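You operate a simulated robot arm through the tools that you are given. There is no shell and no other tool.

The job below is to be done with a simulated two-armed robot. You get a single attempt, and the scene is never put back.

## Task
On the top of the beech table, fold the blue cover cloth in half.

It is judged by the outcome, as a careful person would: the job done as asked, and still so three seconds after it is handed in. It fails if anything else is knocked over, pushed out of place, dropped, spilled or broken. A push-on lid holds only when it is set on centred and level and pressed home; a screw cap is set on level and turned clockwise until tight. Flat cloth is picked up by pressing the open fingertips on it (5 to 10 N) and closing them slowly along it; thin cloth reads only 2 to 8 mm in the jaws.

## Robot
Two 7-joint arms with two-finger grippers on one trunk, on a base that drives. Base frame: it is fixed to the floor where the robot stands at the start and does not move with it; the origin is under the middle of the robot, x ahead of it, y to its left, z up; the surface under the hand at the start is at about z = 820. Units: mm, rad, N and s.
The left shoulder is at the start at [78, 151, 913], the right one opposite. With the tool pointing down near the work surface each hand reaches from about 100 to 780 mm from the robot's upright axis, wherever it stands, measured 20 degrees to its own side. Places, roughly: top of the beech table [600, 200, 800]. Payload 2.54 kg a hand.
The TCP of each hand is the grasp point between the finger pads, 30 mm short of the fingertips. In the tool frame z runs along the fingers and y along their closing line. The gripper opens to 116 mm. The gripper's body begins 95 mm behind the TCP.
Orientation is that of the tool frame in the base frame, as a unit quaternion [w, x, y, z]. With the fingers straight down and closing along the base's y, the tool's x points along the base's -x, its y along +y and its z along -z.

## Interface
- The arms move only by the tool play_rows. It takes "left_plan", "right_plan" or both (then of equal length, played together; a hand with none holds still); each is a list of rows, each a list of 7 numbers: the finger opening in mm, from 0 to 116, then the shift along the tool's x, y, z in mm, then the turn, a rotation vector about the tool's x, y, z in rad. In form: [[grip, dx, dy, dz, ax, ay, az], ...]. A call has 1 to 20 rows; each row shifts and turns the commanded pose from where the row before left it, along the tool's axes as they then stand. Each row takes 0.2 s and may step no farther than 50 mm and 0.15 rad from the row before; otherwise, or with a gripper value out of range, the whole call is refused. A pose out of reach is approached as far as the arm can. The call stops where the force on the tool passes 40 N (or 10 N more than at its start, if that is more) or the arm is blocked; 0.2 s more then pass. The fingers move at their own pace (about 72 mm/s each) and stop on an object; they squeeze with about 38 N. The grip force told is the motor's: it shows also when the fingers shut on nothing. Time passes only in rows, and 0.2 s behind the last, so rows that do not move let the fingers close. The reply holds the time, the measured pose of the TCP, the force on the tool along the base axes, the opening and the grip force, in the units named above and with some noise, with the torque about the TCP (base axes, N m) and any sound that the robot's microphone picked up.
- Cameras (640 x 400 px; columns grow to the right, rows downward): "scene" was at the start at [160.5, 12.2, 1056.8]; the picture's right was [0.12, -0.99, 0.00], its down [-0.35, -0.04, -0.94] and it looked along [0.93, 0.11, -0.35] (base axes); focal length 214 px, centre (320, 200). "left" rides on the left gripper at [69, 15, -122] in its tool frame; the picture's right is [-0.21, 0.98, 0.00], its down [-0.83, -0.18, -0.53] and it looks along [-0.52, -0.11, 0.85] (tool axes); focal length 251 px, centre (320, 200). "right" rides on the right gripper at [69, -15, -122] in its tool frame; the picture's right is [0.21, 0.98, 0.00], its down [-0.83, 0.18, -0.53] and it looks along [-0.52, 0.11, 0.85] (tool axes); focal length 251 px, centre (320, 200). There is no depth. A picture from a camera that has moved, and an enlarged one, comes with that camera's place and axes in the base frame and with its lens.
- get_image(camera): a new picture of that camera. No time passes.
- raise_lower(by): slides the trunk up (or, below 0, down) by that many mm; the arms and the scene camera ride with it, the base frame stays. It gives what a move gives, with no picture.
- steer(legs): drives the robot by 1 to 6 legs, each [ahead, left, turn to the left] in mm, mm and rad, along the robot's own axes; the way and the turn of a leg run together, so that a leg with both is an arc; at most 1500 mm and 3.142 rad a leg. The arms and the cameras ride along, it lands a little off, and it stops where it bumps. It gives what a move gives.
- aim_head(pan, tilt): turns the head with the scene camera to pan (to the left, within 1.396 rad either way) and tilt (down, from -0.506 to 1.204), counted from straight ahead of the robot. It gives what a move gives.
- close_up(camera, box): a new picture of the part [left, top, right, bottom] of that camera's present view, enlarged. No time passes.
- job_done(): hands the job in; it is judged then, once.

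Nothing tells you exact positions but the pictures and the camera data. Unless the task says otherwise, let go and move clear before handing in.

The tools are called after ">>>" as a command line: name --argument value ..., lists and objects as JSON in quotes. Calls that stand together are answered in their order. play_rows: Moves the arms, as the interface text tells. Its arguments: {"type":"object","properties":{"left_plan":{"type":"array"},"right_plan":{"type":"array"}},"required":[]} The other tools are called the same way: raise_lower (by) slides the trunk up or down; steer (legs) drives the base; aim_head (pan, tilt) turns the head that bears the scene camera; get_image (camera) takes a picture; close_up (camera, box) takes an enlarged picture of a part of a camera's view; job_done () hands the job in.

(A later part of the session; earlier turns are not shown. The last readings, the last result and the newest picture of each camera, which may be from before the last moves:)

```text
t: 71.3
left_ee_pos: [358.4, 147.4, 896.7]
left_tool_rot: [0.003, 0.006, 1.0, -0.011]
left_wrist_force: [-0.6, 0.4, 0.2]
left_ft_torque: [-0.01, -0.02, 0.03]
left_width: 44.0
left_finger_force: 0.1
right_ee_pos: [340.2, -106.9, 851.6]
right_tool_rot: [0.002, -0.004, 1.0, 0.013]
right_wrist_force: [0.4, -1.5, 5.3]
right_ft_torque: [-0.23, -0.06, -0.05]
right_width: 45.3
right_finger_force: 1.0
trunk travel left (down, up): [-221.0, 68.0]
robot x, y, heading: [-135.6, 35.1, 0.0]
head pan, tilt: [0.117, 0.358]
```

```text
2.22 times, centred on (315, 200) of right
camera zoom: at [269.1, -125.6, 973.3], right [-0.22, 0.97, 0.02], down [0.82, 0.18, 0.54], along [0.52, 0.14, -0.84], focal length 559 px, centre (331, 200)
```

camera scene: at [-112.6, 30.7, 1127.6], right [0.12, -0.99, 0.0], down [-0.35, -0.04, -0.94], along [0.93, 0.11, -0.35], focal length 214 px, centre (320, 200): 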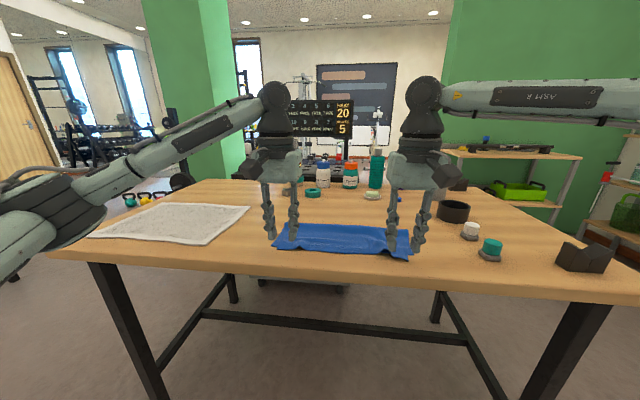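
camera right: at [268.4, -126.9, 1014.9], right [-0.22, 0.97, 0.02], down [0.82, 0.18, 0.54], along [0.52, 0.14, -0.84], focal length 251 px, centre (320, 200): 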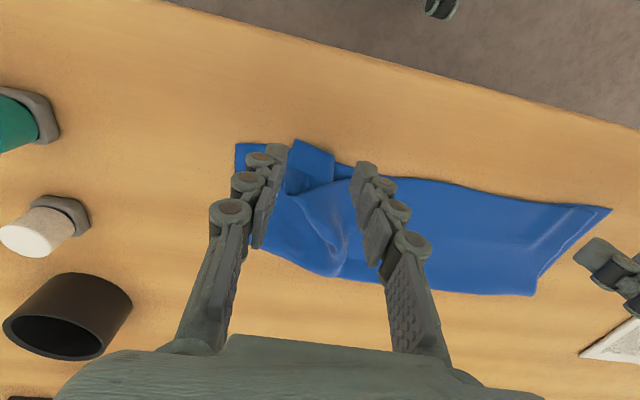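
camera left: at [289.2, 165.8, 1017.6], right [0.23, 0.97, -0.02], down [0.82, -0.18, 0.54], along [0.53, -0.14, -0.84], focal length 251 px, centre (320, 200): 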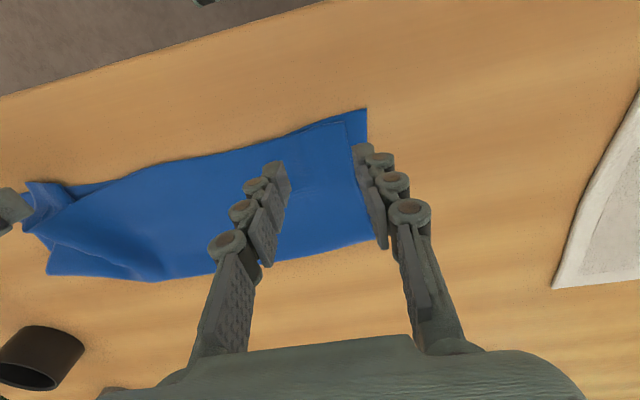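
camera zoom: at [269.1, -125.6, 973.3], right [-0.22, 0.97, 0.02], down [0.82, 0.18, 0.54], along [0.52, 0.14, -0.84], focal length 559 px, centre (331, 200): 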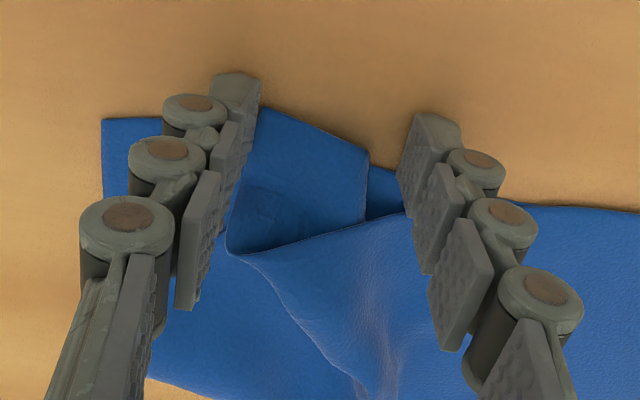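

The flap lies between the pads. I'll shift 5 mm forward to catch more of it and close slowly.

>>> play_rows --right_plan '[[44, -5, 0, -0.5, 0, 0, 0], [39, 0, 0, 0, 0, 0, 0], [34, 0, 0, 0, 0, 0, 0], [29, 0, 0, 0, 0, 0, 0], [24, 0, 0, 0, 0, 0, 0], [19, 0, 0, 0, 0, 0, 0], [14, 0, 0, 0, 0, 0, 0]]'

>>> close_up --camera "right" --box '[210, 110, 420, 290]'

>>> close_up --camera "scene" --box '[350, 210, 490, 330]'

```text
t: 72.9
left_ee_pos: [359.3, 146.9, 897.7]
left_tool_rot: [0.004, 0.006, 1.0, -0.012]
left_wrist_force: [-0.9, 0.1, 0.4]
left_ft_torque: [0.03, 0.03, 0.01]
left_width: 44.1
left_finger_force: 0.0
right_ee_pos: [343.4, -106.7, 851.6]
right_tool_rot: [0.0, -0.005, 1.0, 0.012]
right_wrist_force: [-0.1, -0.5, -0.3]
right_ft_torque: [0.02, 0.02, -0.02]
right_width: 14.1
right_finger_force: 0.0
trunk travel left (down, up): [-221.0, 68.0]
robot x, y, heading: [-133.2, 31.0, 0.001]
head pan, tilt: [0.117, 0.358]
```

```text
2.22 times, centred on (315, 200) of right
camera zoom: at [273.7, -125.7, 973.5], right [-0.22, 0.97, 0.02], down [0.82, 0.18, 0.54], along [0.52, 0.14, -0.84], focal length 559 px, centre (331, 200)
```

zoom: 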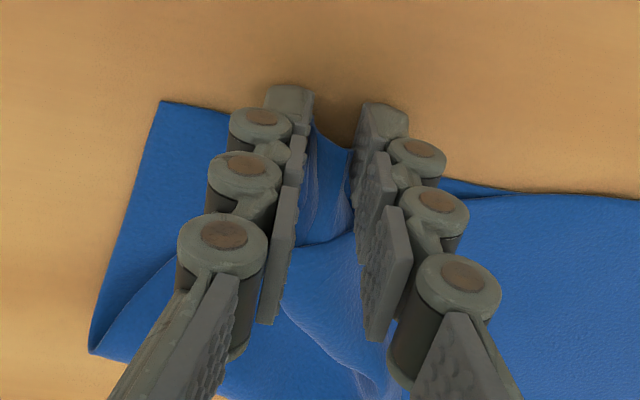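

```text
3.33 times, centred on (420, 270) of scene
camera zoom: at [27.1, 46.6, 1127.8], right [0.12, -0.99, 0.0], down [-0.35, -0.04, -0.94], along [0.93, 0.11, -0.35], focal length 715 px, centre (-13, -33)
```

zoom: 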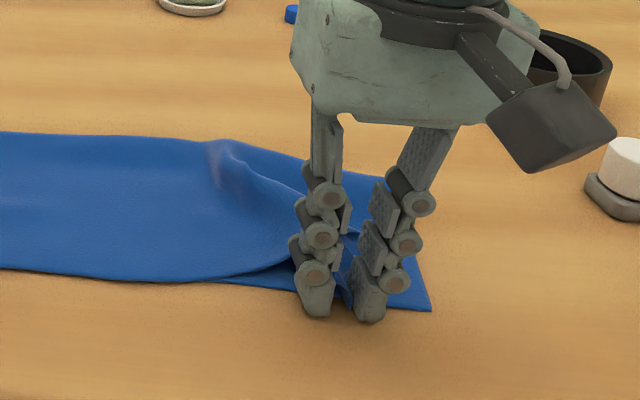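

The flap is buckling up between the fingers, though the lower corner was nudged inward about 15 mm. I'll rise 2 mm to spare the lower layer and finish closing.

>>> play_rows --right_plan '[[14, 0, 0, -2, 0, 0, 0], [10, 0, 0, 0, 0, 0, 0], [6, 0, 0, 0, 0, 0, 0], [2, 0, 0, 0, 0, 0, 0], [0, 0, 0, 0, 0, 0, 0], [0, 0, 0, 0, 0, 0, 0], [0, 0, 0, -5, 0, 0, 0], [0, 0, 0, -10, 0, 0, 0], [0, 0, 0, -10, 0, 0, 0]]'

>>> close_up --camera "scene" --box '[330, 200, 490, 330]'

>>> get_image --camera "right"

```text
t: 74.9
left_ee_pos: [359.1, 148.0, 897.0]
left_tool_rot: [0.004, 0.006, 1.0, -0.012]
left_wrist_force: [1.2, -0.4, 0.1]
left_ft_torque: [-0.04, 0.0, -0.02]
left_width: 43.8
left_finger_force: 0.1
right_ee_pos: [343.1, -109.2, 878.5]
right_tool_rot: [0.0, -0.005, 1.0, 0.013]
right_wrist_force: [0.1, 0.8, -1.0]
right_ft_torque: [-0.03, 0.03, -0.01]
right_width: 4.7
right_finger_force: 36.4
trunk travel left (down, up): [-221.0, 68.0]
robot x, y, heading: [-131.1, 34.7, 0.003]
head pan, tilt: [0.117, 0.358]
```

```text
3.08 times, centred on (410, 265) of scene
camera zoom: at [27.1, 46.7, 1127.8], right [0.12, -0.99, 0.0], down [-0.35, -0.04, -0.94], along [0.93, 0.11, -0.35], focal length 660 px, centre (43, 0)
```

zoom: 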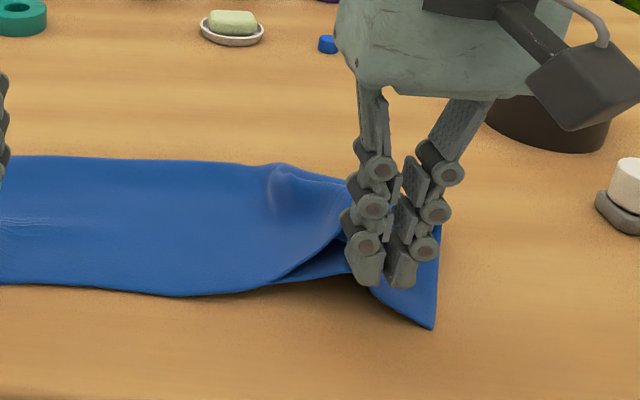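

```text
taken
camera right: at [272.9, -127.0, 1000.9], right [-0.22, 0.97, 0.02], down [0.82, 0.18, 0.54], along [0.52, 0.14, -0.84], focal length 251 px, centre (320, 200)
```

right: 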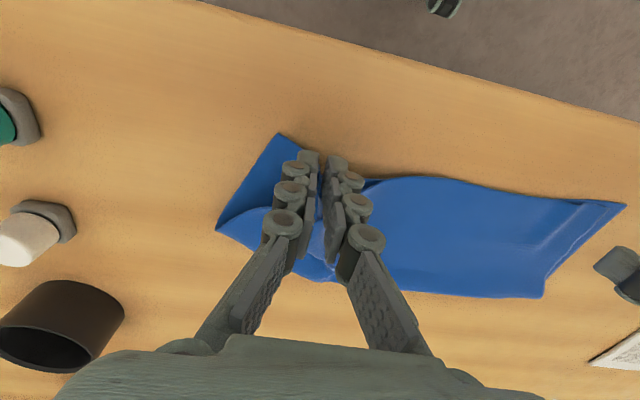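

It looks as though the lower layer's corner was pinched along with the flap. I'll set it back down, open, lift away and look at it clearly.

>>> play_rows --right_plan '[[0, 0, -3, 9, 0, 0, 0], [0, 0, -3, 9, 0, 0, 0], [0, 0, -3, 5, 0, 0, 0], [10, 0, 0, 0, 0, 0, 0], [20, 0, 0, 0, 0, 0, 0], [30, 0, 0, 0, 0, 0, 0], [30, 0, 0, -15, 0, 0, 0], [40, 0, 0, -25, 0, 0, 0], [40, 0, 0, -35, 0, 0, 0], [40, 0, -20, -35, 0, 0, 0], [40, 0, -20, -20, 0, 0, 0]]'

>>> get_image --camera "right"

>>> close_up --camera "scene" --box '[210, 200, 470, 360]'

```text
t: 77.3
left_ee_pos: [358.5, 147.8, 896.8]
left_tool_rot: [0.003, 0.006, 1.0, -0.011]
left_wrist_force: [0.4, 0.8, 0.3]
left_ft_torque: [0.01, 0.03, 0.01]
left_width: 44.1
left_finger_force: 0.0
right_ee_pos: [345.1, -158.4, 984.2]
right_tool_rot: [0.0, -0.005, 1.0, 0.012]
right_wrist_force: [-0.2, 0.3, 0.0]
right_ft_torque: [0.01, 0.0, -0.01]
right_width: 40.0
right_finger_force: 0.0
trunk travel left (down, up): [-221.0, 68.0]
robot x, y, heading: [-135.4, 32.8, -0.001]
head pan, tilt: [0.117, 0.358]
```

```text
taken
camera right: at [274.3, -177.9, 1106.3], right [-0.22, 0.97, 0.02], down [0.82, 0.18, 0.54], along [0.52, 0.14, -0.84], focal length 251 px, centre (320, 200)
```

right: 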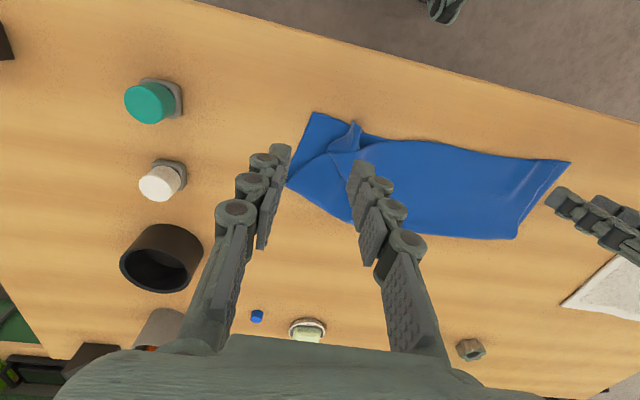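

```text
2.46 times, centred on (340, 280) of scene
camera zoom: at [27.0, 46.5, 1127.8], right [0.12, -0.99, 0.0], down [-0.35, -0.04, -0.94], along [0.93, 0.11, -0.35], focal length 528 px, centre (271, 3)
```

zoom: 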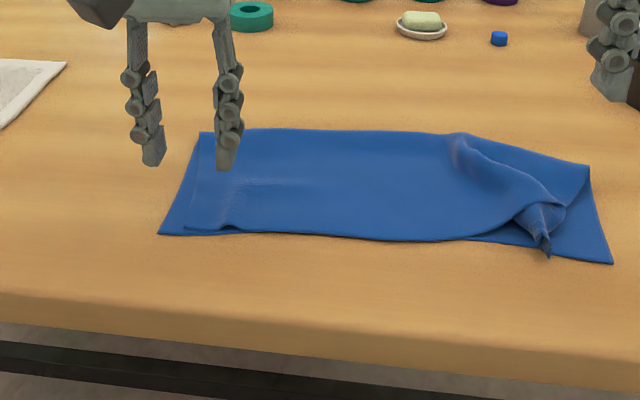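

The lower layer is intact, but the right upper corner is pleated, with its tip standing at about (336,-115). I'll look closely at it.

>>> close_up --camera "right" --box '[280, 90, 420, 240]'

>>> close_up --camera "scene" --box '[380, 240, 470, 320]'

```text
2.67 times, centred on (350, 165) of right
camera zoom: at [274.3, -177.9, 1106.3], right [-0.22, 0.97, 0.02], down [0.82, 0.18, 0.54], along [0.52, 0.14, -0.84], focal length 670 px, centre (240, 293)
```

zoom: 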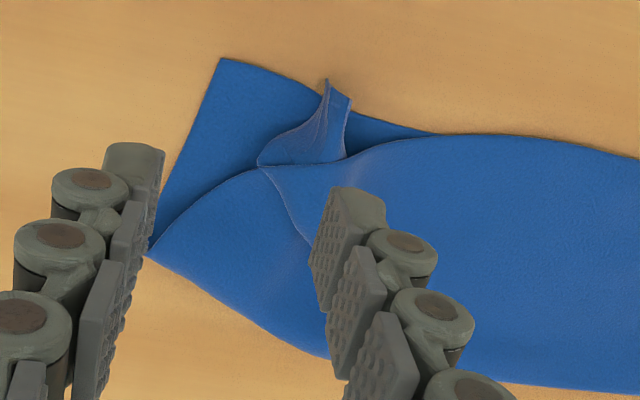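

```text
5.00 times, centred on (425, 280) of scene
camera zoom: at [27.0, 46.5, 1127.8], right [0.12, -0.99, 0.0], down [-0.35, -0.04, -0.94], along [0.93, 0.11, -0.35], focal length 1072 px, centre (-205, -200)
```

zoom: 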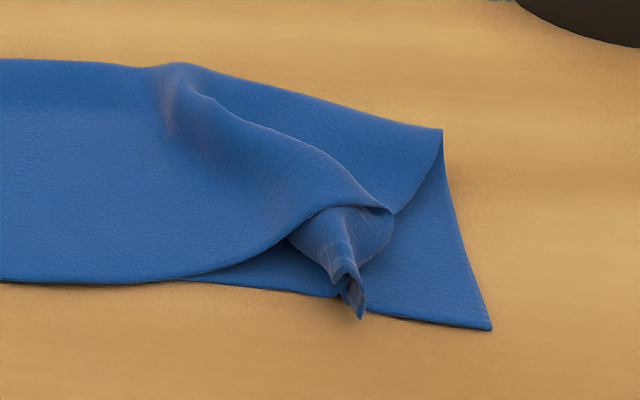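

The upper corner is a small tail poking out from under the fold, its ridge running from about (361,-113) to (337,-118). I'll come down over it with the fingertips kept clear of the lower layer.

>>> play_rows --right_plan '[[36, -1, 14, 30, 0, 0, 0], [36, -1, 14, 34, 0, 0, 0], [36, -1, 14, 34, 0, 0, 0], [36, 0, 0, 12, 0, 0, 0]]'

>>> close_up --camera "right" --box '[210, 90, 420, 270]'

>>> close_up --camera "scene" --box '[370, 220, 470, 320]'

```text
t: 78.3
left_ee_pos: [360.1, 148.5, 896.3]
left_tool_rot: [0.004, 0.006, 1.0, -0.011]
left_wrist_force: [0.2, 0.5, 0.8]
left_ft_torque: [0.05, 0.03, 0.01]
left_width: 43.9
left_finger_force: 0.1
right_ee_pos: [346.8, -115.1, 875.0]
right_tool_rot: [0.0, -0.005, 1.0, 0.013]
right_wrist_force: [0.0, 0.4, -0.6]
right_ft_torque: [0.03, 0.0, -0.02]
right_width: 35.6
right_finger_force: 0.1
trunk travel left (down, up): [-221.0, 68.0]
robot x, y, heading: [-130.7, 32.4, -0.001]
head pan, tilt: [0.117, 0.358]
```

```text
2.22 times, centred on (315, 180) of right
camera zoom: at [276.7, -134.2, 997.0], right [-0.22, 0.97, 0.02], down [0.82, 0.18, 0.54], along [0.52, 0.14, -0.84], focal length 559 px, centre (331, 244)
```

zoom: 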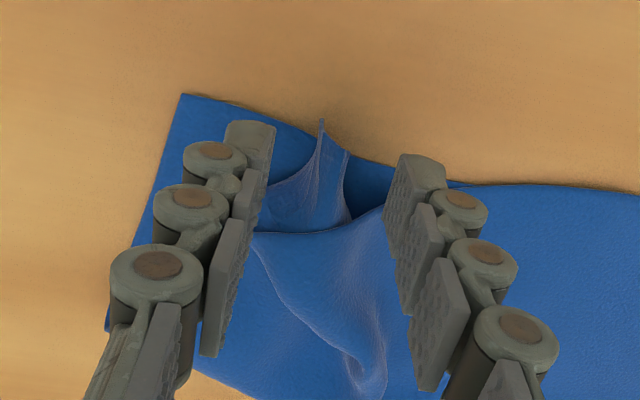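

```text
4.00 times, centred on (420, 270) of scene
camera zoom: at [27.2, 46.6, 1127.8], right [0.12, -0.99, 0.0], down [-0.35, -0.04, -0.94], along [0.93, 0.11, -0.35], focal length 858 px, centre (-80, -80)
```

zoom: 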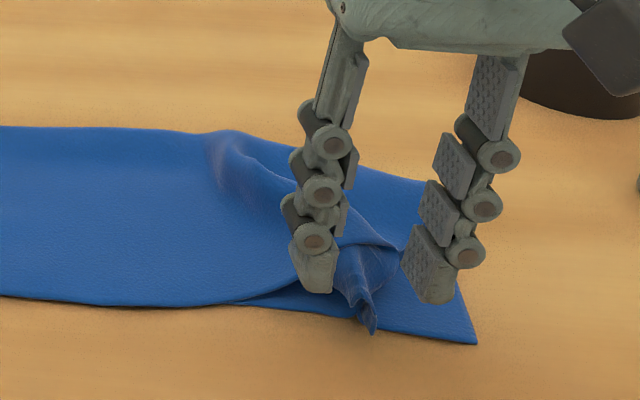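

The tail is centred between the fingers. I'll lower to just above the lower layer and close on it.

>>> play_rows --right_plan '[[36, 0, 0, 8, 0, 0, 0], [34, 0, 0, 7, 0, 0, 0], [30, 0, 0, 3, 0, 0, 0], [24, 0, 0, 0, 0, 0, 0], [18, 0, 0, 0, 0, 0, 0], [12, 0, 0, 0, 0, 0, 0], [6, 0, 0, 0, 0, 0, 0], [0, 0, 0, 0, 0, 0, 0], [0, 0, 0, 0, 0, 0, 0], [0, 0, 0, 0, 0, 0, 0]]'

>>> close_up --camera "right" --box '[210, 90, 420, 270]'

>>> close_up --camera "scene" --box '[370, 220, 470, 320]'

```text
t: 80.5
left_ee_pos: [359.3, 147.9, 897.6]
left_tool_rot: [0.004, 0.006, 1.0, -0.011]
left_wrist_force: [0.4, -0.6, 0.0]
left_ft_torque: [0.0, 0.01, 0.0]
left_width: 44.3
left_finger_force: 0.1
right_ee_pos: [346.5, -115.3, 857.9]
right_tool_rot: [0.001, -0.005, 1.0, 0.013]
right_wrist_force: [-0.7, -0.5, 2.3]
right_ft_torque: [0.02, -0.11, 0.01]
right_width: 2.0
right_finger_force: 29.3
trunk travel left (down, up): [-221.0, 68.0]
robot x, y, heading: [-133.4, 36.1, 0.004]
head pan, tilt: [0.117, 0.358]
```

```text
2.22 times, centred on (315, 180) of right
camera zoom: at [276.5, -133.6, 979.7], right [-0.22, 0.97, 0.02], down [0.82, 0.18, 0.54], along [0.52, 0.14, -0.84], focal length 559 px, centre (331, 244)
```

zoom: 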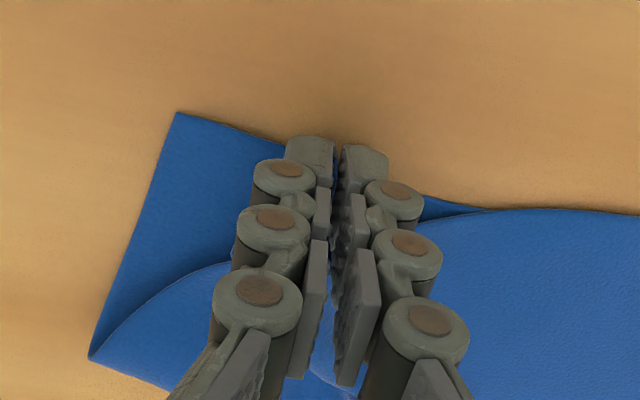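

```text
4.00 times, centred on (420, 270) of scene
camera zoom: at [27.1, 46.7, 1127.8], right [0.12, -0.99, 0.0], down [-0.35, -0.04, -0.94], along [0.93, 0.11, -0.35], focal length 858 px, centre (-80, -80)
```

zoom: 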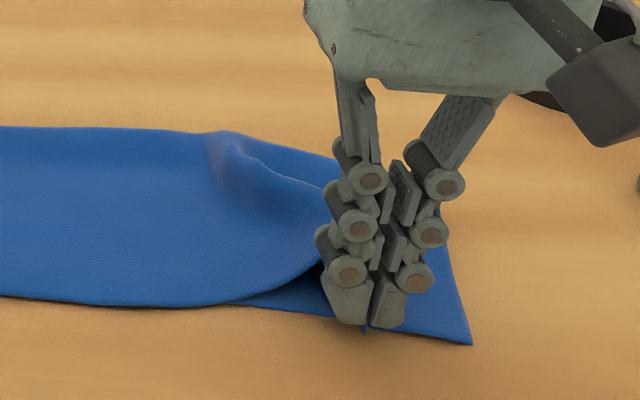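

The tail is gripped and the lower layer didn't move. I'll lift it slowly, drawing it outward from under the fold.

>>> play_rows --right_plan '[[0, 2, -2, -5, 0, 0, 0], [0, 2, -4, -8, 0, 0, 0], [0, 0, -5, -10, 0, 0, 0], [0, 0, -5, -10, 0, 0, 0], [0, -3, -5, -10, 0, 0, 0]]'

>>> get_image --camera "right"

>>> close_up --camera "scene" --box '[330, 200, 490, 330]'

```text
t: 81.7
left_ee_pos: [359.8, 148.8, 897.5]
left_tool_rot: [0.003, 0.006, 1.0, -0.011]
left_wrist_force: [0.2, 1.0, -0.6]
left_ft_torque: [0.03, -0.05, 0.0]
left_width: 44.0
left_finger_force: 0.0
right_ee_pos: [346.7, -136.9, 901.5]
right_tool_rot: [0.001, -0.004, 1.0, 0.014]
right_wrist_force: [0.6, 0.3, -1.3]
right_ft_torque: [-0.02, 0.06, -0.02]
right_width: 4.4
right_finger_force: 37.2
trunk travel left (down, up): [-221.0, 68.0]
robot x, y, heading: [-134.8, 31.8, 0.0]
head pan, tilt: [0.117, 0.358]
```

```text
taken
camera right: at [275.7, -155.2, 1022.6], right [-0.22, 0.97, 0.02], down [0.82, 0.18, 0.54], along [0.52, 0.14, -0.84], focal length 251 px, centre (320, 200)
```

right: 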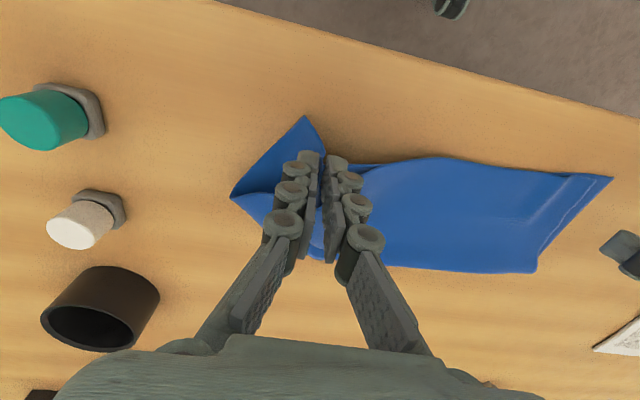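

```text
3.08 times, centred on (410, 265) of scene
camera zoom: at [27.1, 46.6, 1127.8], right [0.12, -0.99, 0.0], down [-0.35, -0.04, -0.94], along [0.93, 0.11, -0.35], focal length 660 px, centre (43, 0)
```

zoom: 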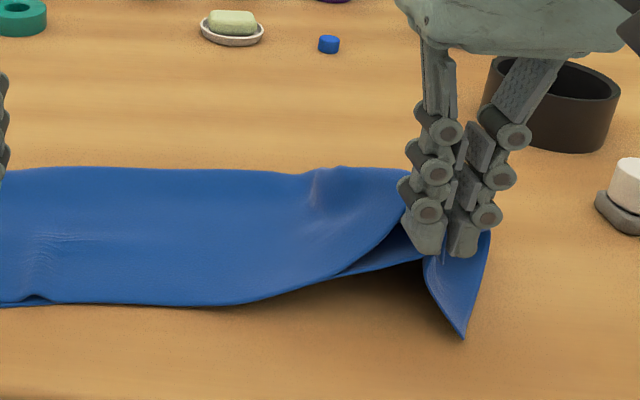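

Both layers' edges are nested in this pinch, so lifting takes them together. I'll set them down and spread them apart with a pressed opening, then work on the upper layer alone further in, where its fold stands clear of the lower layer.

>>> play_rows --right_plan '[[0, 0, 1, 12, 0, 0, 0], [0, 0, 1, 12, 0, 0, 0], [0, 0, 0, 12, 0, 0, 0], [0, 0, 0, 8, 0, 0, 0], [0, 0, 0, 2.5, 0, 0, 0], [0, 0, 0, 0, 0, 0, 0]]'

>>> play_rows --right_plan '[[4, 0, 0, 0.5, 0, 0, 0], [8, 0, 0, 0.5, 0, 0, 0], [12, 0, 0, 0.5, 0, 0, 0], [16, 0, 0, 0.3, 0, 0, 0], [20, 0, 0, 0.2, 0, 0, 0], [24, 0, 0, 0, 0, 0, 0], [28, 0, 0, 0, 0, 0, 0], [32, 0, 0, 0, 0, 0, 0], [36, 0, 0, 0, 0, 0, 0], [40, 0, 0, 0, 0, 0, 0]]'

>>> close_up --camera "right" --box '[210, 90, 420, 270]'

>>> close_up --camera "scene" --box '[330, 200, 490, 330]'

```text
t: 83.1
left_ee_pos: [359.1, 147.9, 898.9]
left_tool_rot: [0.004, 0.006, 1.0, -0.011]
left_wrist_force: [-0.3, -0.4, 0.1]
left_ft_torque: [0.01, 0.01, 0.0]
left_width: 44.1
left_finger_force: 0.1
right_ee_pos: [344.5, -131.6, 854.4]
right_tool_rot: [0.001, -0.004, 1.0, 0.012]
right_wrist_force: [1.5, 1.0, 11.7]
right_ft_torque: [0.21, -0.1, 0.01]
right_width: 3.3
right_finger_force: 35.8
trunk travel left (down, up): [-221.0, 68.0]
robot x, y, heading: [-134.2, 34.4, -0.005]
head pan, tilt: [0.117, 0.358]
```

```text
t: 85.3
left_ee_pos: [358.8, 148.4, 897.8]
left_tool_rot: [0.003, 0.007, 1.0, -0.011]
left_wrist_force: [0.1, -1.0, -0.4]
left_ft_torque: [0.02, 0.0, -0.02]
left_width: 44.0
left_finger_force: 0.1
right_ee_pos: [344.0, -133.3, 850.8]
right_tool_rot: [0.0, -0.005, 1.0, 0.012]
right_wrist_force: [-0.2, 0.3, 1.5]
right_ft_torque: [-0.06, 0.02, 0.02]
right_width: 40.5
right_finger_force: 0.0
trunk travel left (down, up): [-221.0, 68.0]
robot x, y, heading: [-133.0, 38.5, 0.001]
head pan, tilt: [0.117, 0.358]
```

```text
2.22 times, centred on (315, 180) of right
camera zoom: at [275.2, -152.2, 973.3], right [-0.22, 0.97, 0.02], down [0.82, 0.18, 0.54], along [0.52, 0.14, -0.84], focal length 559 px, centre (331, 244)
```

zoom: 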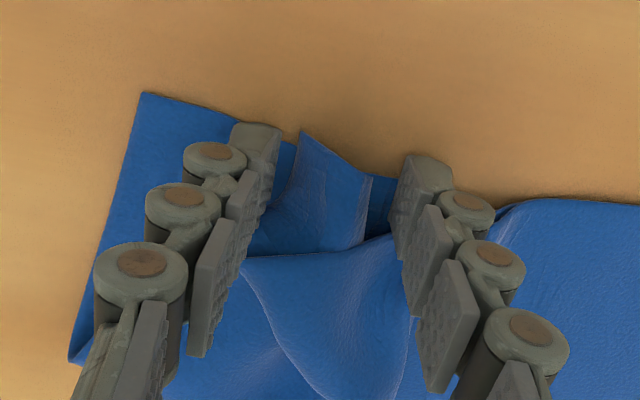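

```text
3.08 times, centred on (410, 265) of scene
camera zoom: at [27.0, 46.7, 1127.8], right [0.12, -0.99, 0.0], down [-0.35, -0.04, -0.94], along [0.93, 0.11, -0.35], focal length 660 px, centre (43, 0)
```

zoom: 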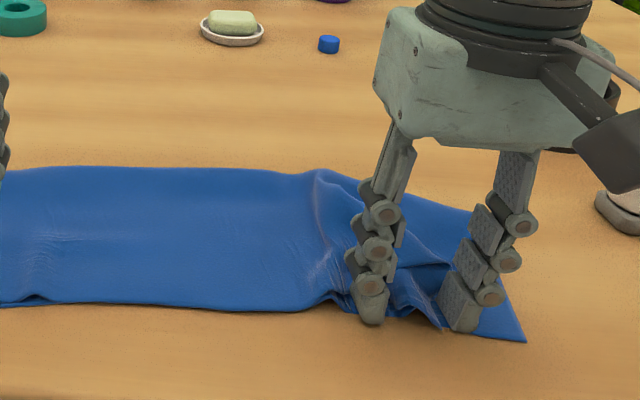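

The lower corner is spread out again, and the upper corner flap now lies open between the fingers. I'll lift the hand straight up and look.

>>> play_rows --right_plan '[[40, 0, 0, -6, 0, 0, 0], [44, 0, 0, -15, 0, 0, 0], [44, 0, 0, -30, 0, 0, 0], [44, 0, 0, -35, 0, 0, 0], [44, 0, -15, -40, 0, 0, 0]]'

>>> get_image --camera "right"

>>> close_up --camera "scene" --box '[210, 200, 470, 360]'

>>> close_up --camera "scene" --box '[370, 230, 460, 310]'

```text
t: 86.5
left_ee_pos: [359.5, 147.4, 897.2]
left_tool_rot: [0.003, 0.006, 1.0, -0.011]
left_wrist_force: [0.3, -0.3, 0.0]
left_ft_torque: [-0.01, -0.01, 0.0]
left_width: 44.0
left_finger_force: 0.1
right_ee_pos: [346.2, -151.3, 978.1]
right_tool_rot: [0.0, -0.005, 1.0, 0.013]
right_wrist_force: [0.8, -0.5, -0.8]
right_ft_torque: [-0.01, -0.02, 0.01]
right_width: 44.1
right_finger_force: 0.0
trunk travel left (down, up): [-221.0, 68.0]
robot x, y, heading: [-129.7, 34.6, -0.002]
head pan, tilt: [0.117, 0.358]
```

```text
taken
camera right: at [275.9, -169.7, 1099.7], right [-0.22, 0.97, 0.03], down [0.82, 0.18, 0.54], along [0.52, 0.14, -0.84], focal length 251 px, centre (320, 200)
```

right: 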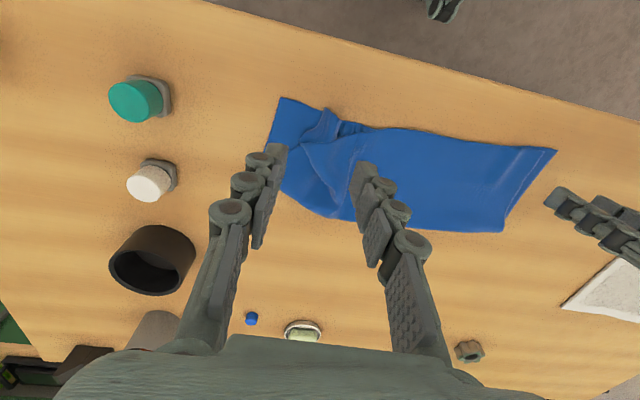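

```text
2.46 times, centred on (340, 280) of scene
camera zoom: at [26.9, 46.5, 1127.8], right [0.12, -0.99, 0.0], down [-0.35, -0.04, -0.94], along [0.93, 0.11, -0.35], focal length 528 px, centre (271, 3)
```

zoom: 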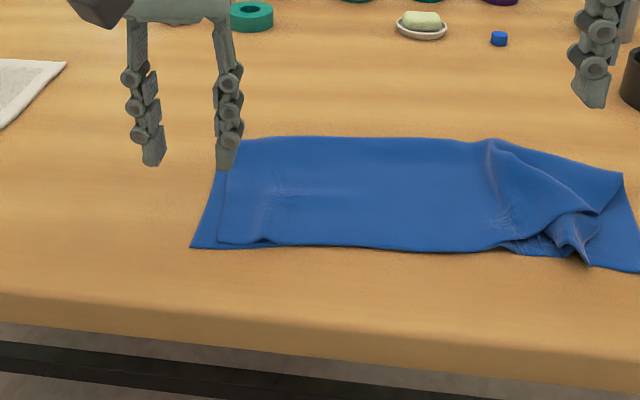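

```text
5.00 times, centred on (415, 270) of scene
camera zoom: at [26.9, 46.5, 1127.8], right [0.12, -0.99, 0.0], down [-0.35, -0.04, -0.94], along [0.93, 0.11, -0.35], focal length 1072 px, centre (-155, -150)
```

zoom: 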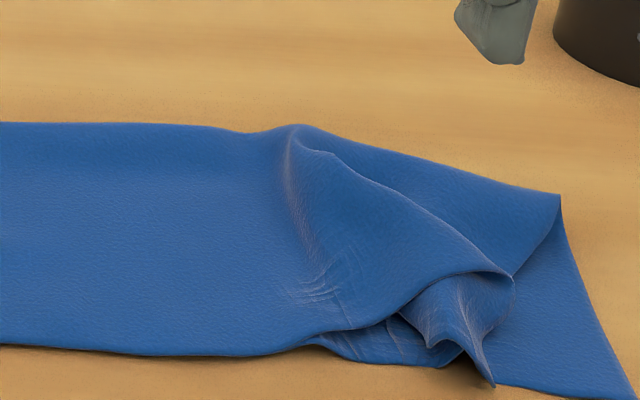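

The cloth has shifted a little to the right, and the upper corner tail, at about (345,-137), now appears separate from the lower layer. I'll try a shallow pinch on the tail, keeping the tips well above the lower layer.

>>> play_rows --right_plan '[[34, 0, 5, 33, 0, 0, 0], [34, 0, 5, 33, 0, 0, 0], [34, 0, 5, 28, 0, 0, 0], [34, 0, 0, 10, 0, 0, 0]]'

>>> close_up --camera "right" --box '[210, 90, 420, 270]'

>>> close_up --camera "scene" --box '[370, 220, 480, 320]'

```text
t: 87.5
left_ee_pos: [359.2, 148.0, 897.7]
left_tool_rot: [0.003, 0.006, 1.0, -0.011]
left_wrist_force: [0.0, 0.2, -0.4]
left_ft_torque: [0.02, 0.02, -0.03]
left_width: 44.1
left_finger_force: 0.2
right_ee_pos: [346.3, -134.2, 872.6]
right_tool_rot: [0.001, -0.005, 1.0, 0.013]
right_wrist_force: [-0.7, 0.2, -0.4]
right_ft_torque: [0.0, -0.01, 0.01]
right_width: 33.8
right_finger_force: 0.2
trunk travel left (down, up): [-221.0, 68.0]
robot x, y, heading: [-134.7, 36.8, -0.001]
head pan, tilt: [0.117, 0.358]
```

```text
2.22 times, centred on (315, 180) of right
camera zoom: at [276.9, -153.6, 995.0], right [-0.22, 0.97, 0.02], down [0.82, 0.18, 0.54], along [0.52, 0.14, -0.84], focal length 559 px, centre (331, 244)
```

zoom: 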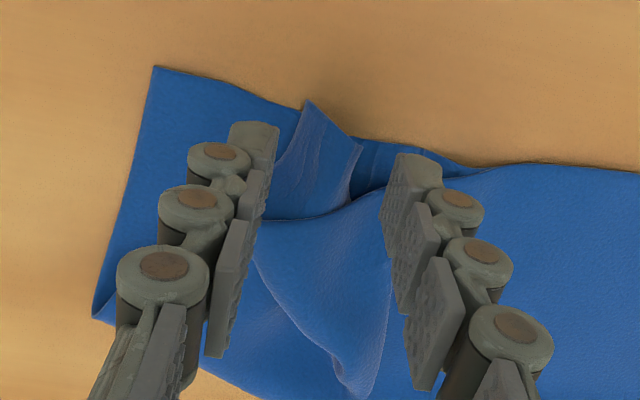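

```text
4.00 times, centred on (425, 270) of scene
camera zoom: at [27.2, 46.6, 1127.8], right [0.12, -0.99, 0.0], down [-0.35, -0.04, -0.94], along [0.93, 0.11, -0.35], focal length 858 px, centre (-100, -80)
```

zoom: 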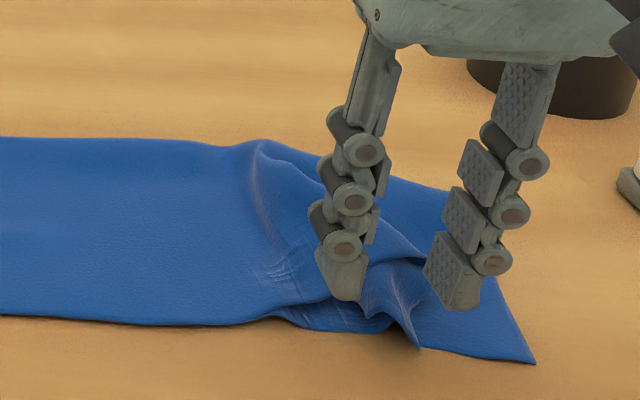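

The tail is centred between the fingers. I'll lower to a shallow height and close.

>>> play_rows --right_plan '[[34, -1, -1, 8, 0, 0, 0], [30, 0, 0, 6, 0, 0, 0], [24, 0, 0, 0, 0, 0, 0], [18, 0, 0, 0, 0, 0, 0], [12, 0, 0, 0, 0, 0, 0], [6, 0, 0, 0, 0, 0, 0], [0, 0, 0, 0, 0, 0, 0], [0, 0, 0, 0, 0, 0, 0], [0, 0, 0, -4, 0, 0, 0], [0, 0, 0, -5, 0, 0, 0]]'

>>> close_up --camera "right" --box '[210, 90, 420, 270]'

>>> close_up --camera "scene" --box '[370, 220, 480, 320]'

```text
t: 89.7
left_ee_pos: [358.6, 148.6, 897.0]
left_tool_rot: [0.004, 0.006, 1.0, -0.01]
left_wrist_force: [0.7, -0.1, -0.2]
left_ft_torque: [-0.03, -0.02, -0.02]
left_width: 43.9
left_finger_force: 0.1
right_ee_pos: [347.0, -136.3, 869.4]
right_tool_rot: [0.001, -0.005, 1.0, 0.013]
right_wrist_force: [-0.2, 1.0, -0.2]
right_ft_torque: [0.01, 0.02, 0.03]
right_width: 4.3
right_finger_force: 38.5
trunk travel left (down, up): [-221.0, 68.0]
robot x, y, heading: [-134.6, 35.9, -0.002]
head pan, tilt: [0.117, 0.358]
```

```text
2.22 times, centred on (315, 180) of right
camera zoom: at [277.2, -154.1, 991.0], right [-0.22, 0.97, 0.02], down [0.82, 0.18, 0.54], along [0.52, 0.14, -0.84], focal length 559 px, centre (331, 244)
```

zoom: 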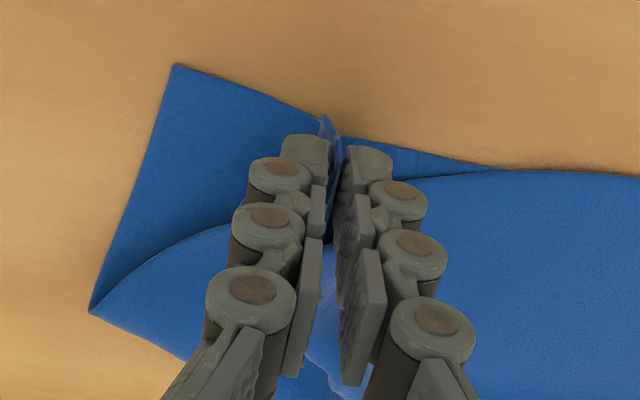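

```text
4.00 times, centred on (425, 270) of scene
camera zoom: at [27.1, 46.7, 1127.8], right [0.12, -0.99, 0.0], down [-0.35, -0.04, -0.94], along [0.93, 0.11, -0.35], focal length 858 px, centre (-100, -80)
```

zoom: 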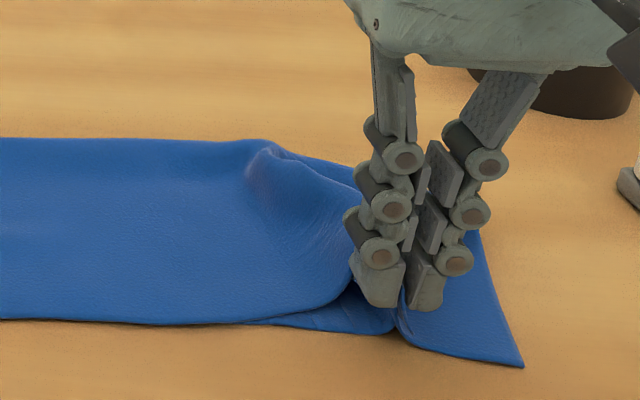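

The lower layer's edge is still being caught in the tail. I'll set it down and instead gather the tall part of the fold further in, around (400,-126), which belongs only to the upper layer.

>>> play_rows --right_plan '[[0, 0, 0, 6, 0, 0, 0], [0, 0, 0, 6, 0, 0, 0], [8, 0, 0, 0, 0, 0, 0], [16, 0, 0, 0, 0, 0, 0], [24, 0, 0, 0, 0, 0, 0], [30, 0, 0, -10, 0, 0, 0], [40, 0, 0, -25, 0, 0, 0], [50, 0, 0, -20, 0, 0, 0], [64, 0, 0, 0, 0, 0, 0], [64, -27, 5, 0, 0, 0, 0], [64, -27, 5, 0, 0, 0, 0]]'

>>> get_image --camera "right"

>>> close_up --camera "scene" --box '[350, 200, 480, 320]'

```text
t: 92.1
left_ee_pos: [359.2, 147.8, 898.4]
left_tool_rot: [0.003, 0.006, 1.0, -0.011]
left_wrist_force: [-0.1, -0.4, 1.2]
left_ft_torque: [0.02, 0.0, 0.01]
left_width: 44.0
left_finger_force: 0.1
right_ee_pos: [400.8, -125.6, 911.5]
right_tool_rot: [0.0, -0.005, 1.0, 0.012]
right_wrist_force: [-0.1, 0.7, 0.2]
right_ft_torque: [-0.02, 0.05, 0.02]
right_width: 63.9
right_finger_force: 0.0
trunk travel left (down, up): [-221.0, 68.0]
robot x, y, heading: [-131.9, 31.4, 0.001]
head pan, tilt: [0.117, 0.358]
```

```text
taken
camera right: at [330.5, -144.6, 1032.8], right [-0.22, 0.97, 0.02], down [0.82, 0.18, 0.54], along [0.52, 0.14, -0.84], focal length 251 px, centre (320, 200)
```

right: 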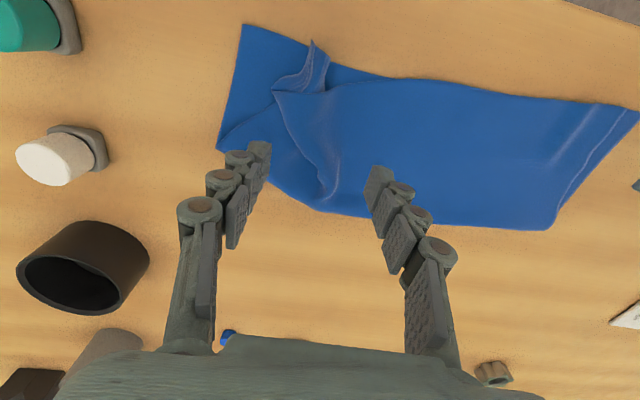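

```text
3.33 times, centred on (415, 260) of scene
camera zoom: at [27.5, 46.6, 1127.7], right [0.12, -0.99, 0.0], down [-0.35, -0.04, -0.94], along [0.93, 0.11, -0.35], focal length 715 px, centre (3, 0)
```

zoom: 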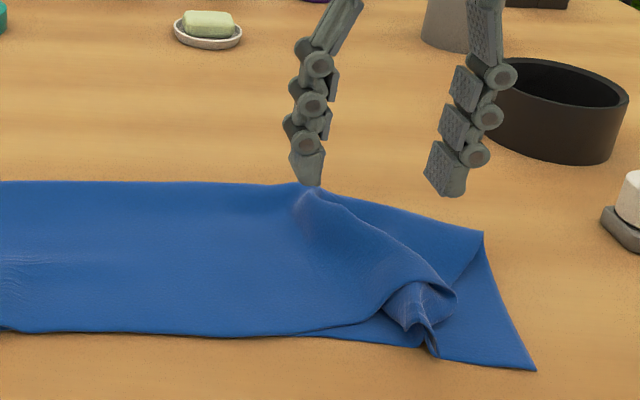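

The pleat's outer fold runs through (369,-165), (416,-133) and (443,-107), and the open fingers straddle it. I'll lower to just above the lower layers and close, to stand this fold up and pinch it.

>>> play_rows --right_plan '[[64, 0, 0, 15, 0, 0, 0], [64, 0, 0, 15, 0, 0, 0], [64, 0, 0, 13, 0, 0, 0], [64, 0, 0, 8, 0, 0, 0], [64, 0, 0, 2.5, 0, 0, 0], [58, 0, 0, 0, 0, 0, 0], [52, 0, 0, 0, 0, 0, 0], [46, 0, 0, 0, 0, 0, 0], [40, 0, 0, 0, 0, 0, 0], [34, 0, 0, 0, 0, 0, 0]]'

>>> close_up --camera "right" --box '[210, 70, 430, 270]'

>>> close_up --camera "scene" --box '[350, 200, 480, 320]'

```text
t: 94.3
left_ee_pos: [359.8, 147.5, 897.6]
left_tool_rot: [0.004, 0.006, 1.0, -0.012]
left_wrist_force: [-0.5, -0.7, -0.3]
left_ft_torque: [0.01, -0.02, -0.01]
left_width: 43.9
left_finger_force: 0.0
right_ee_pos: [398.9, -123.6, 857.3]
right_tool_rot: [0.0, -0.004, 1.0, 0.012]
right_wrist_force: [0.5, -0.1, -0.1]
right_ft_torque: [0.0, -0.03, -0.03]
right_width: 33.9
right_finger_force: 0.1
trunk travel left (down, up): [-221.0, 68.0]
robot x, y, heading: [-134.2, 36.2, 0.001]
head pan, tilt: [0.117, 0.358]
```

```text
2.00 times, centred on (320, 170) of right
camera zoom: at [329.8, -142.5, 979.5], right [-0.22, 0.97, 0.02], down [0.82, 0.18, 0.54], along [0.52, 0.14, -0.84], focal length 503 px, centre (320, 260)
```

zoom: 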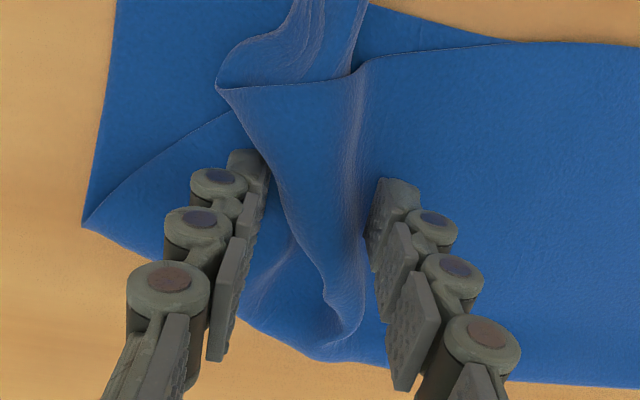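

```text
3.33 times, centred on (415, 260) of scene
camera zoom: at [27.2, 46.6, 1127.8], right [0.12, -0.99, 0.0], down [-0.35, -0.04, -0.94], along [0.93, 0.11, -0.35], focal length 715 px, centre (3, 0)
```

zoom: 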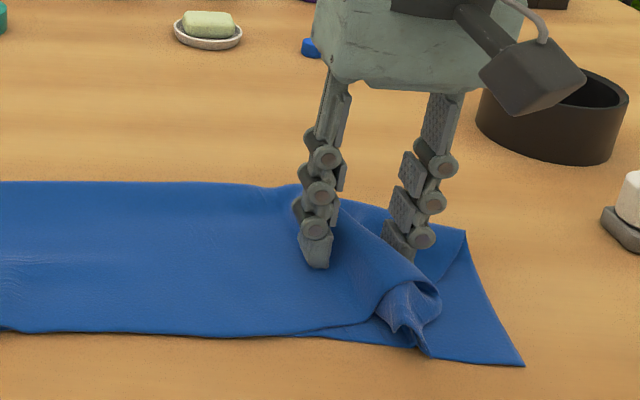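

The fold is standing up between the fingers. I'll close the rest of the way and lift slightly.

>>> play_rows --right_plan '[[28, 0, 0, -0.5, 0, 0, 0], [22, 0, 0, -0.5, 0, 0, 0], [16, 0, 0, -0.5, 0, 0, 0], [10, 0, 0, 0, 0, 0, 0], [5, 0, 0, 0, 0, 0, 0], [0, 0, 0, 0, 0, 0, 0], [0, 0, 0, 0, 0, 0, 0], [0, 0, 0, -5, 0, 0, 0], [0, 0, 0, -7, 0, 0, 0], [0, 0, 0, -8, 0, 0, 0]]'

>>> get_image --camera "right"

>>> close_up --camera "scene" --box '[350, 200, 480, 320]'

```text
t: 96.5
left_ee_pos: [359.2, 147.7, 897.3]
left_tool_rot: [0.004, 0.006, 1.0, -0.011]
left_wrist_force: [0.5, 0.1, -1.3]
left_ft_torque: [-0.03, 0.02, 0.0]
left_width: 43.8
left_finger_force: 0.1
right_ee_pos: [401.4, -123.8, 879.8]
right_tool_rot: [0.001, -0.005, 1.0, 0.014]
right_wrist_force: [-1.3, -1.1, 9.8]
right_ft_torque: [-0.22, -0.11, 0.01]
right_width: 1.3
right_finger_force: 30.7
trunk travel left (down, up): [-221.0, 68.0]
robot x, y, heading: [-133.4, 36.4, 0.002]
head pan, tilt: [0.117, 0.358]
```

```text
taken
camera right: at [330.8, -142.9, 1002.1], right [-0.22, 0.97, 0.02], down [0.82, 0.18, 0.54], along [0.52, 0.14, -0.84], focal length 251 px, centre (320, 200)
```

right: 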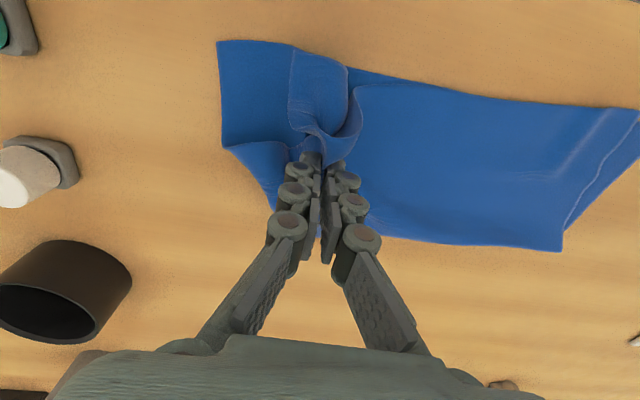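

```text
3.33 times, centred on (415, 260) of scene
camera zoom: at [27.0, 46.6, 1127.8], right [0.12, -0.99, 0.0], down [-0.35, -0.04, -0.94], along [0.93, 0.11, -0.35], focal length 715 px, centre (3, 0)
```

zoom: 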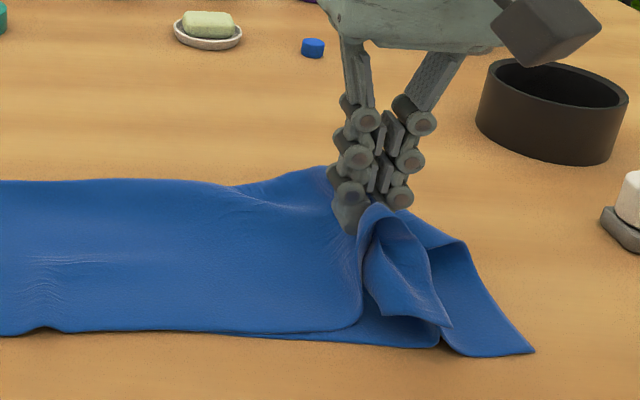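

The upper layer's fold is gripped and the lower layer stays down. I'll lift higher so the corner flap hangs free.

>>> play_rows --right_plan '[[0, 0, 0, -10, 0, 0, 0], [0, -3, 0, -10, 0, 0, 0], [0, -5, 0, -10, 0, 0, 0], [0, -5, 0, -10, 0, 0, 0]]'

>>> get_image --camera "right"

>>> close_up --camera "scene" --box '[350, 200, 480, 320]'

```text
t: 97.5
left_ee_pos: [358.6, 147.2, 897.0]
left_tool_rot: [0.003, 0.006, 1.0, -0.011]
left_wrist_force: [-0.1, 0.1, 0.2]
left_ft_torque: [0.02, 0.0, 0.0]
left_width: 44.2
left_finger_force: 0.1
right_ee_pos: [412.4, -126.2, 919.5]
right_tool_rot: [0.001, -0.004, 1.0, 0.013]
right_wrist_force: [0.7, -0.1, -1.7]
right_ft_torque: [0.09, 0.0, 0.03]
right_width: 6.5
right_finger_force: 34.5
trunk travel left (down, up): [-221.0, 68.0]
robot x, y, heading: [-133.7, 33.0, -0.001]
head pan, tilt: [0.117, 0.358]
```

```text
taken
camera right: at [343.7, -144.7, 1042.1], right [-0.22, 0.97, 0.02], down [0.82, 0.18, 0.54], along [0.52, 0.14, -0.84], focal length 251 px, centre (320, 200)
```

right: 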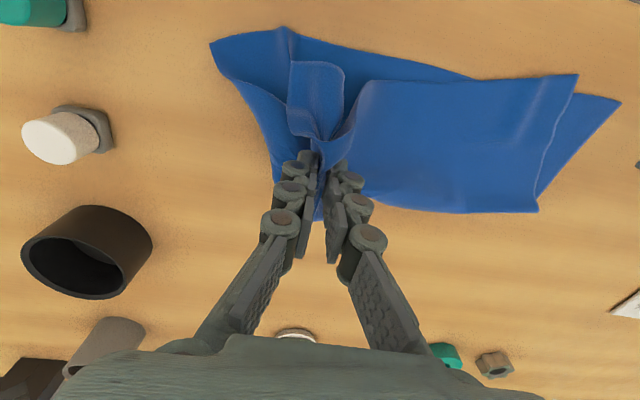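

```text
3.33 times, centred on (415, 260) of scene
camera zoom: at [27.0, 46.4, 1127.9], right [0.12, -0.99, 0.0], down [-0.35, -0.04, -0.94], along [0.93, 0.11, -0.35], focal length 715 px, centre (3, 0)
```

zoom: 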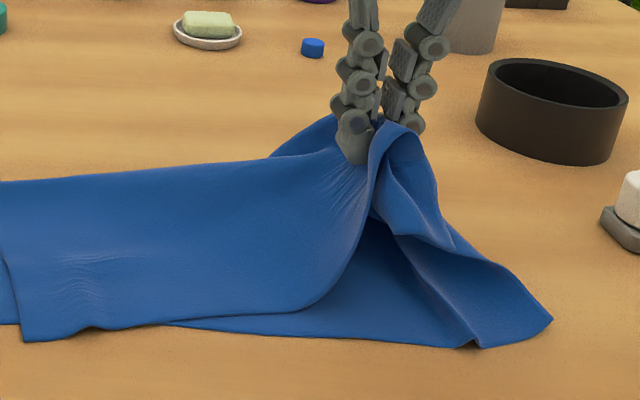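

The right half of the upper layer is lifting off the lower one. I'll raise it a bit more and drive forward to carry it over to the far side, opening the right half so I can refold it cleanly.

>>> play_rows --left_plan '[[44, 0, 0, -15, 0, 0, 0], [44, 0, 0, -15, 0, 0, 0], [44, 0, 0, -15, 0, 0, 0]]' --right_plan '[[0, -5, -2, -12, 0, 0, 0], [0, -5, -2, -12, 0, 0, 0], [0, -5, -2, -12, 0, 0, 0]]'

>>> steer --legs '[[80, 0, 0]]'

>>> get_image --camera "scene"

>>> get_image --camera "right"

```text
t: 98.3
left_ee_pos: [358.4, 148.8, 942.6]
left_tool_rot: [0.004, 0.006, 1.0, -0.011]
left_wrist_force: [0.2, -0.3, -0.8]
left_ft_torque: [0.0, -0.01, -0.03]
left_width: 44.0
left_finger_force: 0.0
right_ee_pos: [426.6, -131.6, 956.1]
right_tool_rot: [0.001, -0.004, 1.0, 0.013]
right_wrist_force: [-0.1, 0.3, 0.1]
right_ft_torque: [-0.01, 0.02, 0.0]
right_width: 3.8
right_finger_force: 30.0
trunk travel left (down, up): [-221.0, 68.0]
robot x, y, heading: [-134.5, 34.7, 0.005]
head pan, tilt: [0.117, 0.358]
```

```text
t: 99.4
left_ee_pos: [438.6, 149.0, 941.7]
left_tool_rot: [0.003, 0.007, 1.0, -0.011]
left_wrist_force: [-0.7, -0.5, 0.5]
left_ft_torque: [0.03, 0.04, -0.01]
left_width: 44.0
left_finger_force: 0.0
right_ee_pos: [508.4, -131.9, 955.9]
right_tool_rot: [0.0, -0.004, 1.0, 0.012]
right_wrist_force: [1.0, 0.2, -1.4]
right_ft_torque: [0.02, 0.06, 0.0]
right_width: 5.9
right_finger_force: 37.6
trunk travel left (down, up): [-221.0, 68.0]
robot x, y, heading: [-56.6, 36.5, -0.003]
head pan, tilt: [0.117, 0.358]
```

```text
taken
camera scene: at [107.7, 46.7, 1127.7], right [0.12, -0.99, 0.0], down [-0.35, -0.04, -0.94], along [0.93, 0.11, -0.35], focal length 214 px, centre (320, 200)
```

scene: 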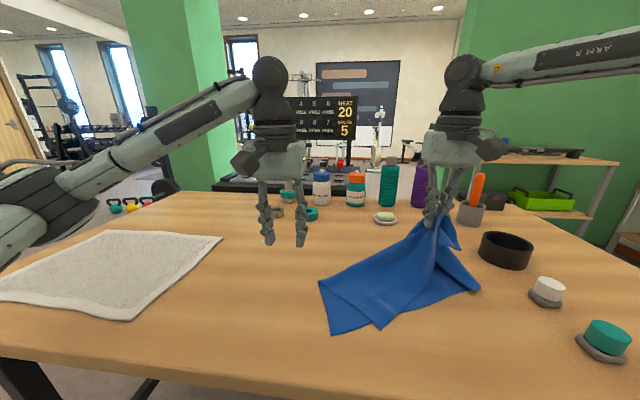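

```text
taken
camera right: at [438.6, -150.9, 1077.2], right [-0.22, 0.97, 0.02], down [0.82, 0.18, 0.54], along [0.52, 0.14, -0.84], focal length 251 px, centre (320, 200)
```

right: 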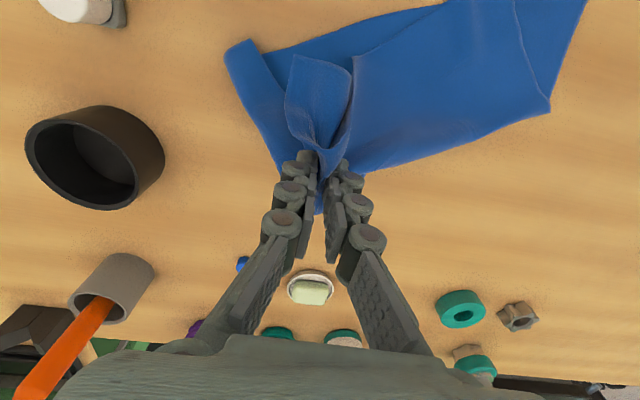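

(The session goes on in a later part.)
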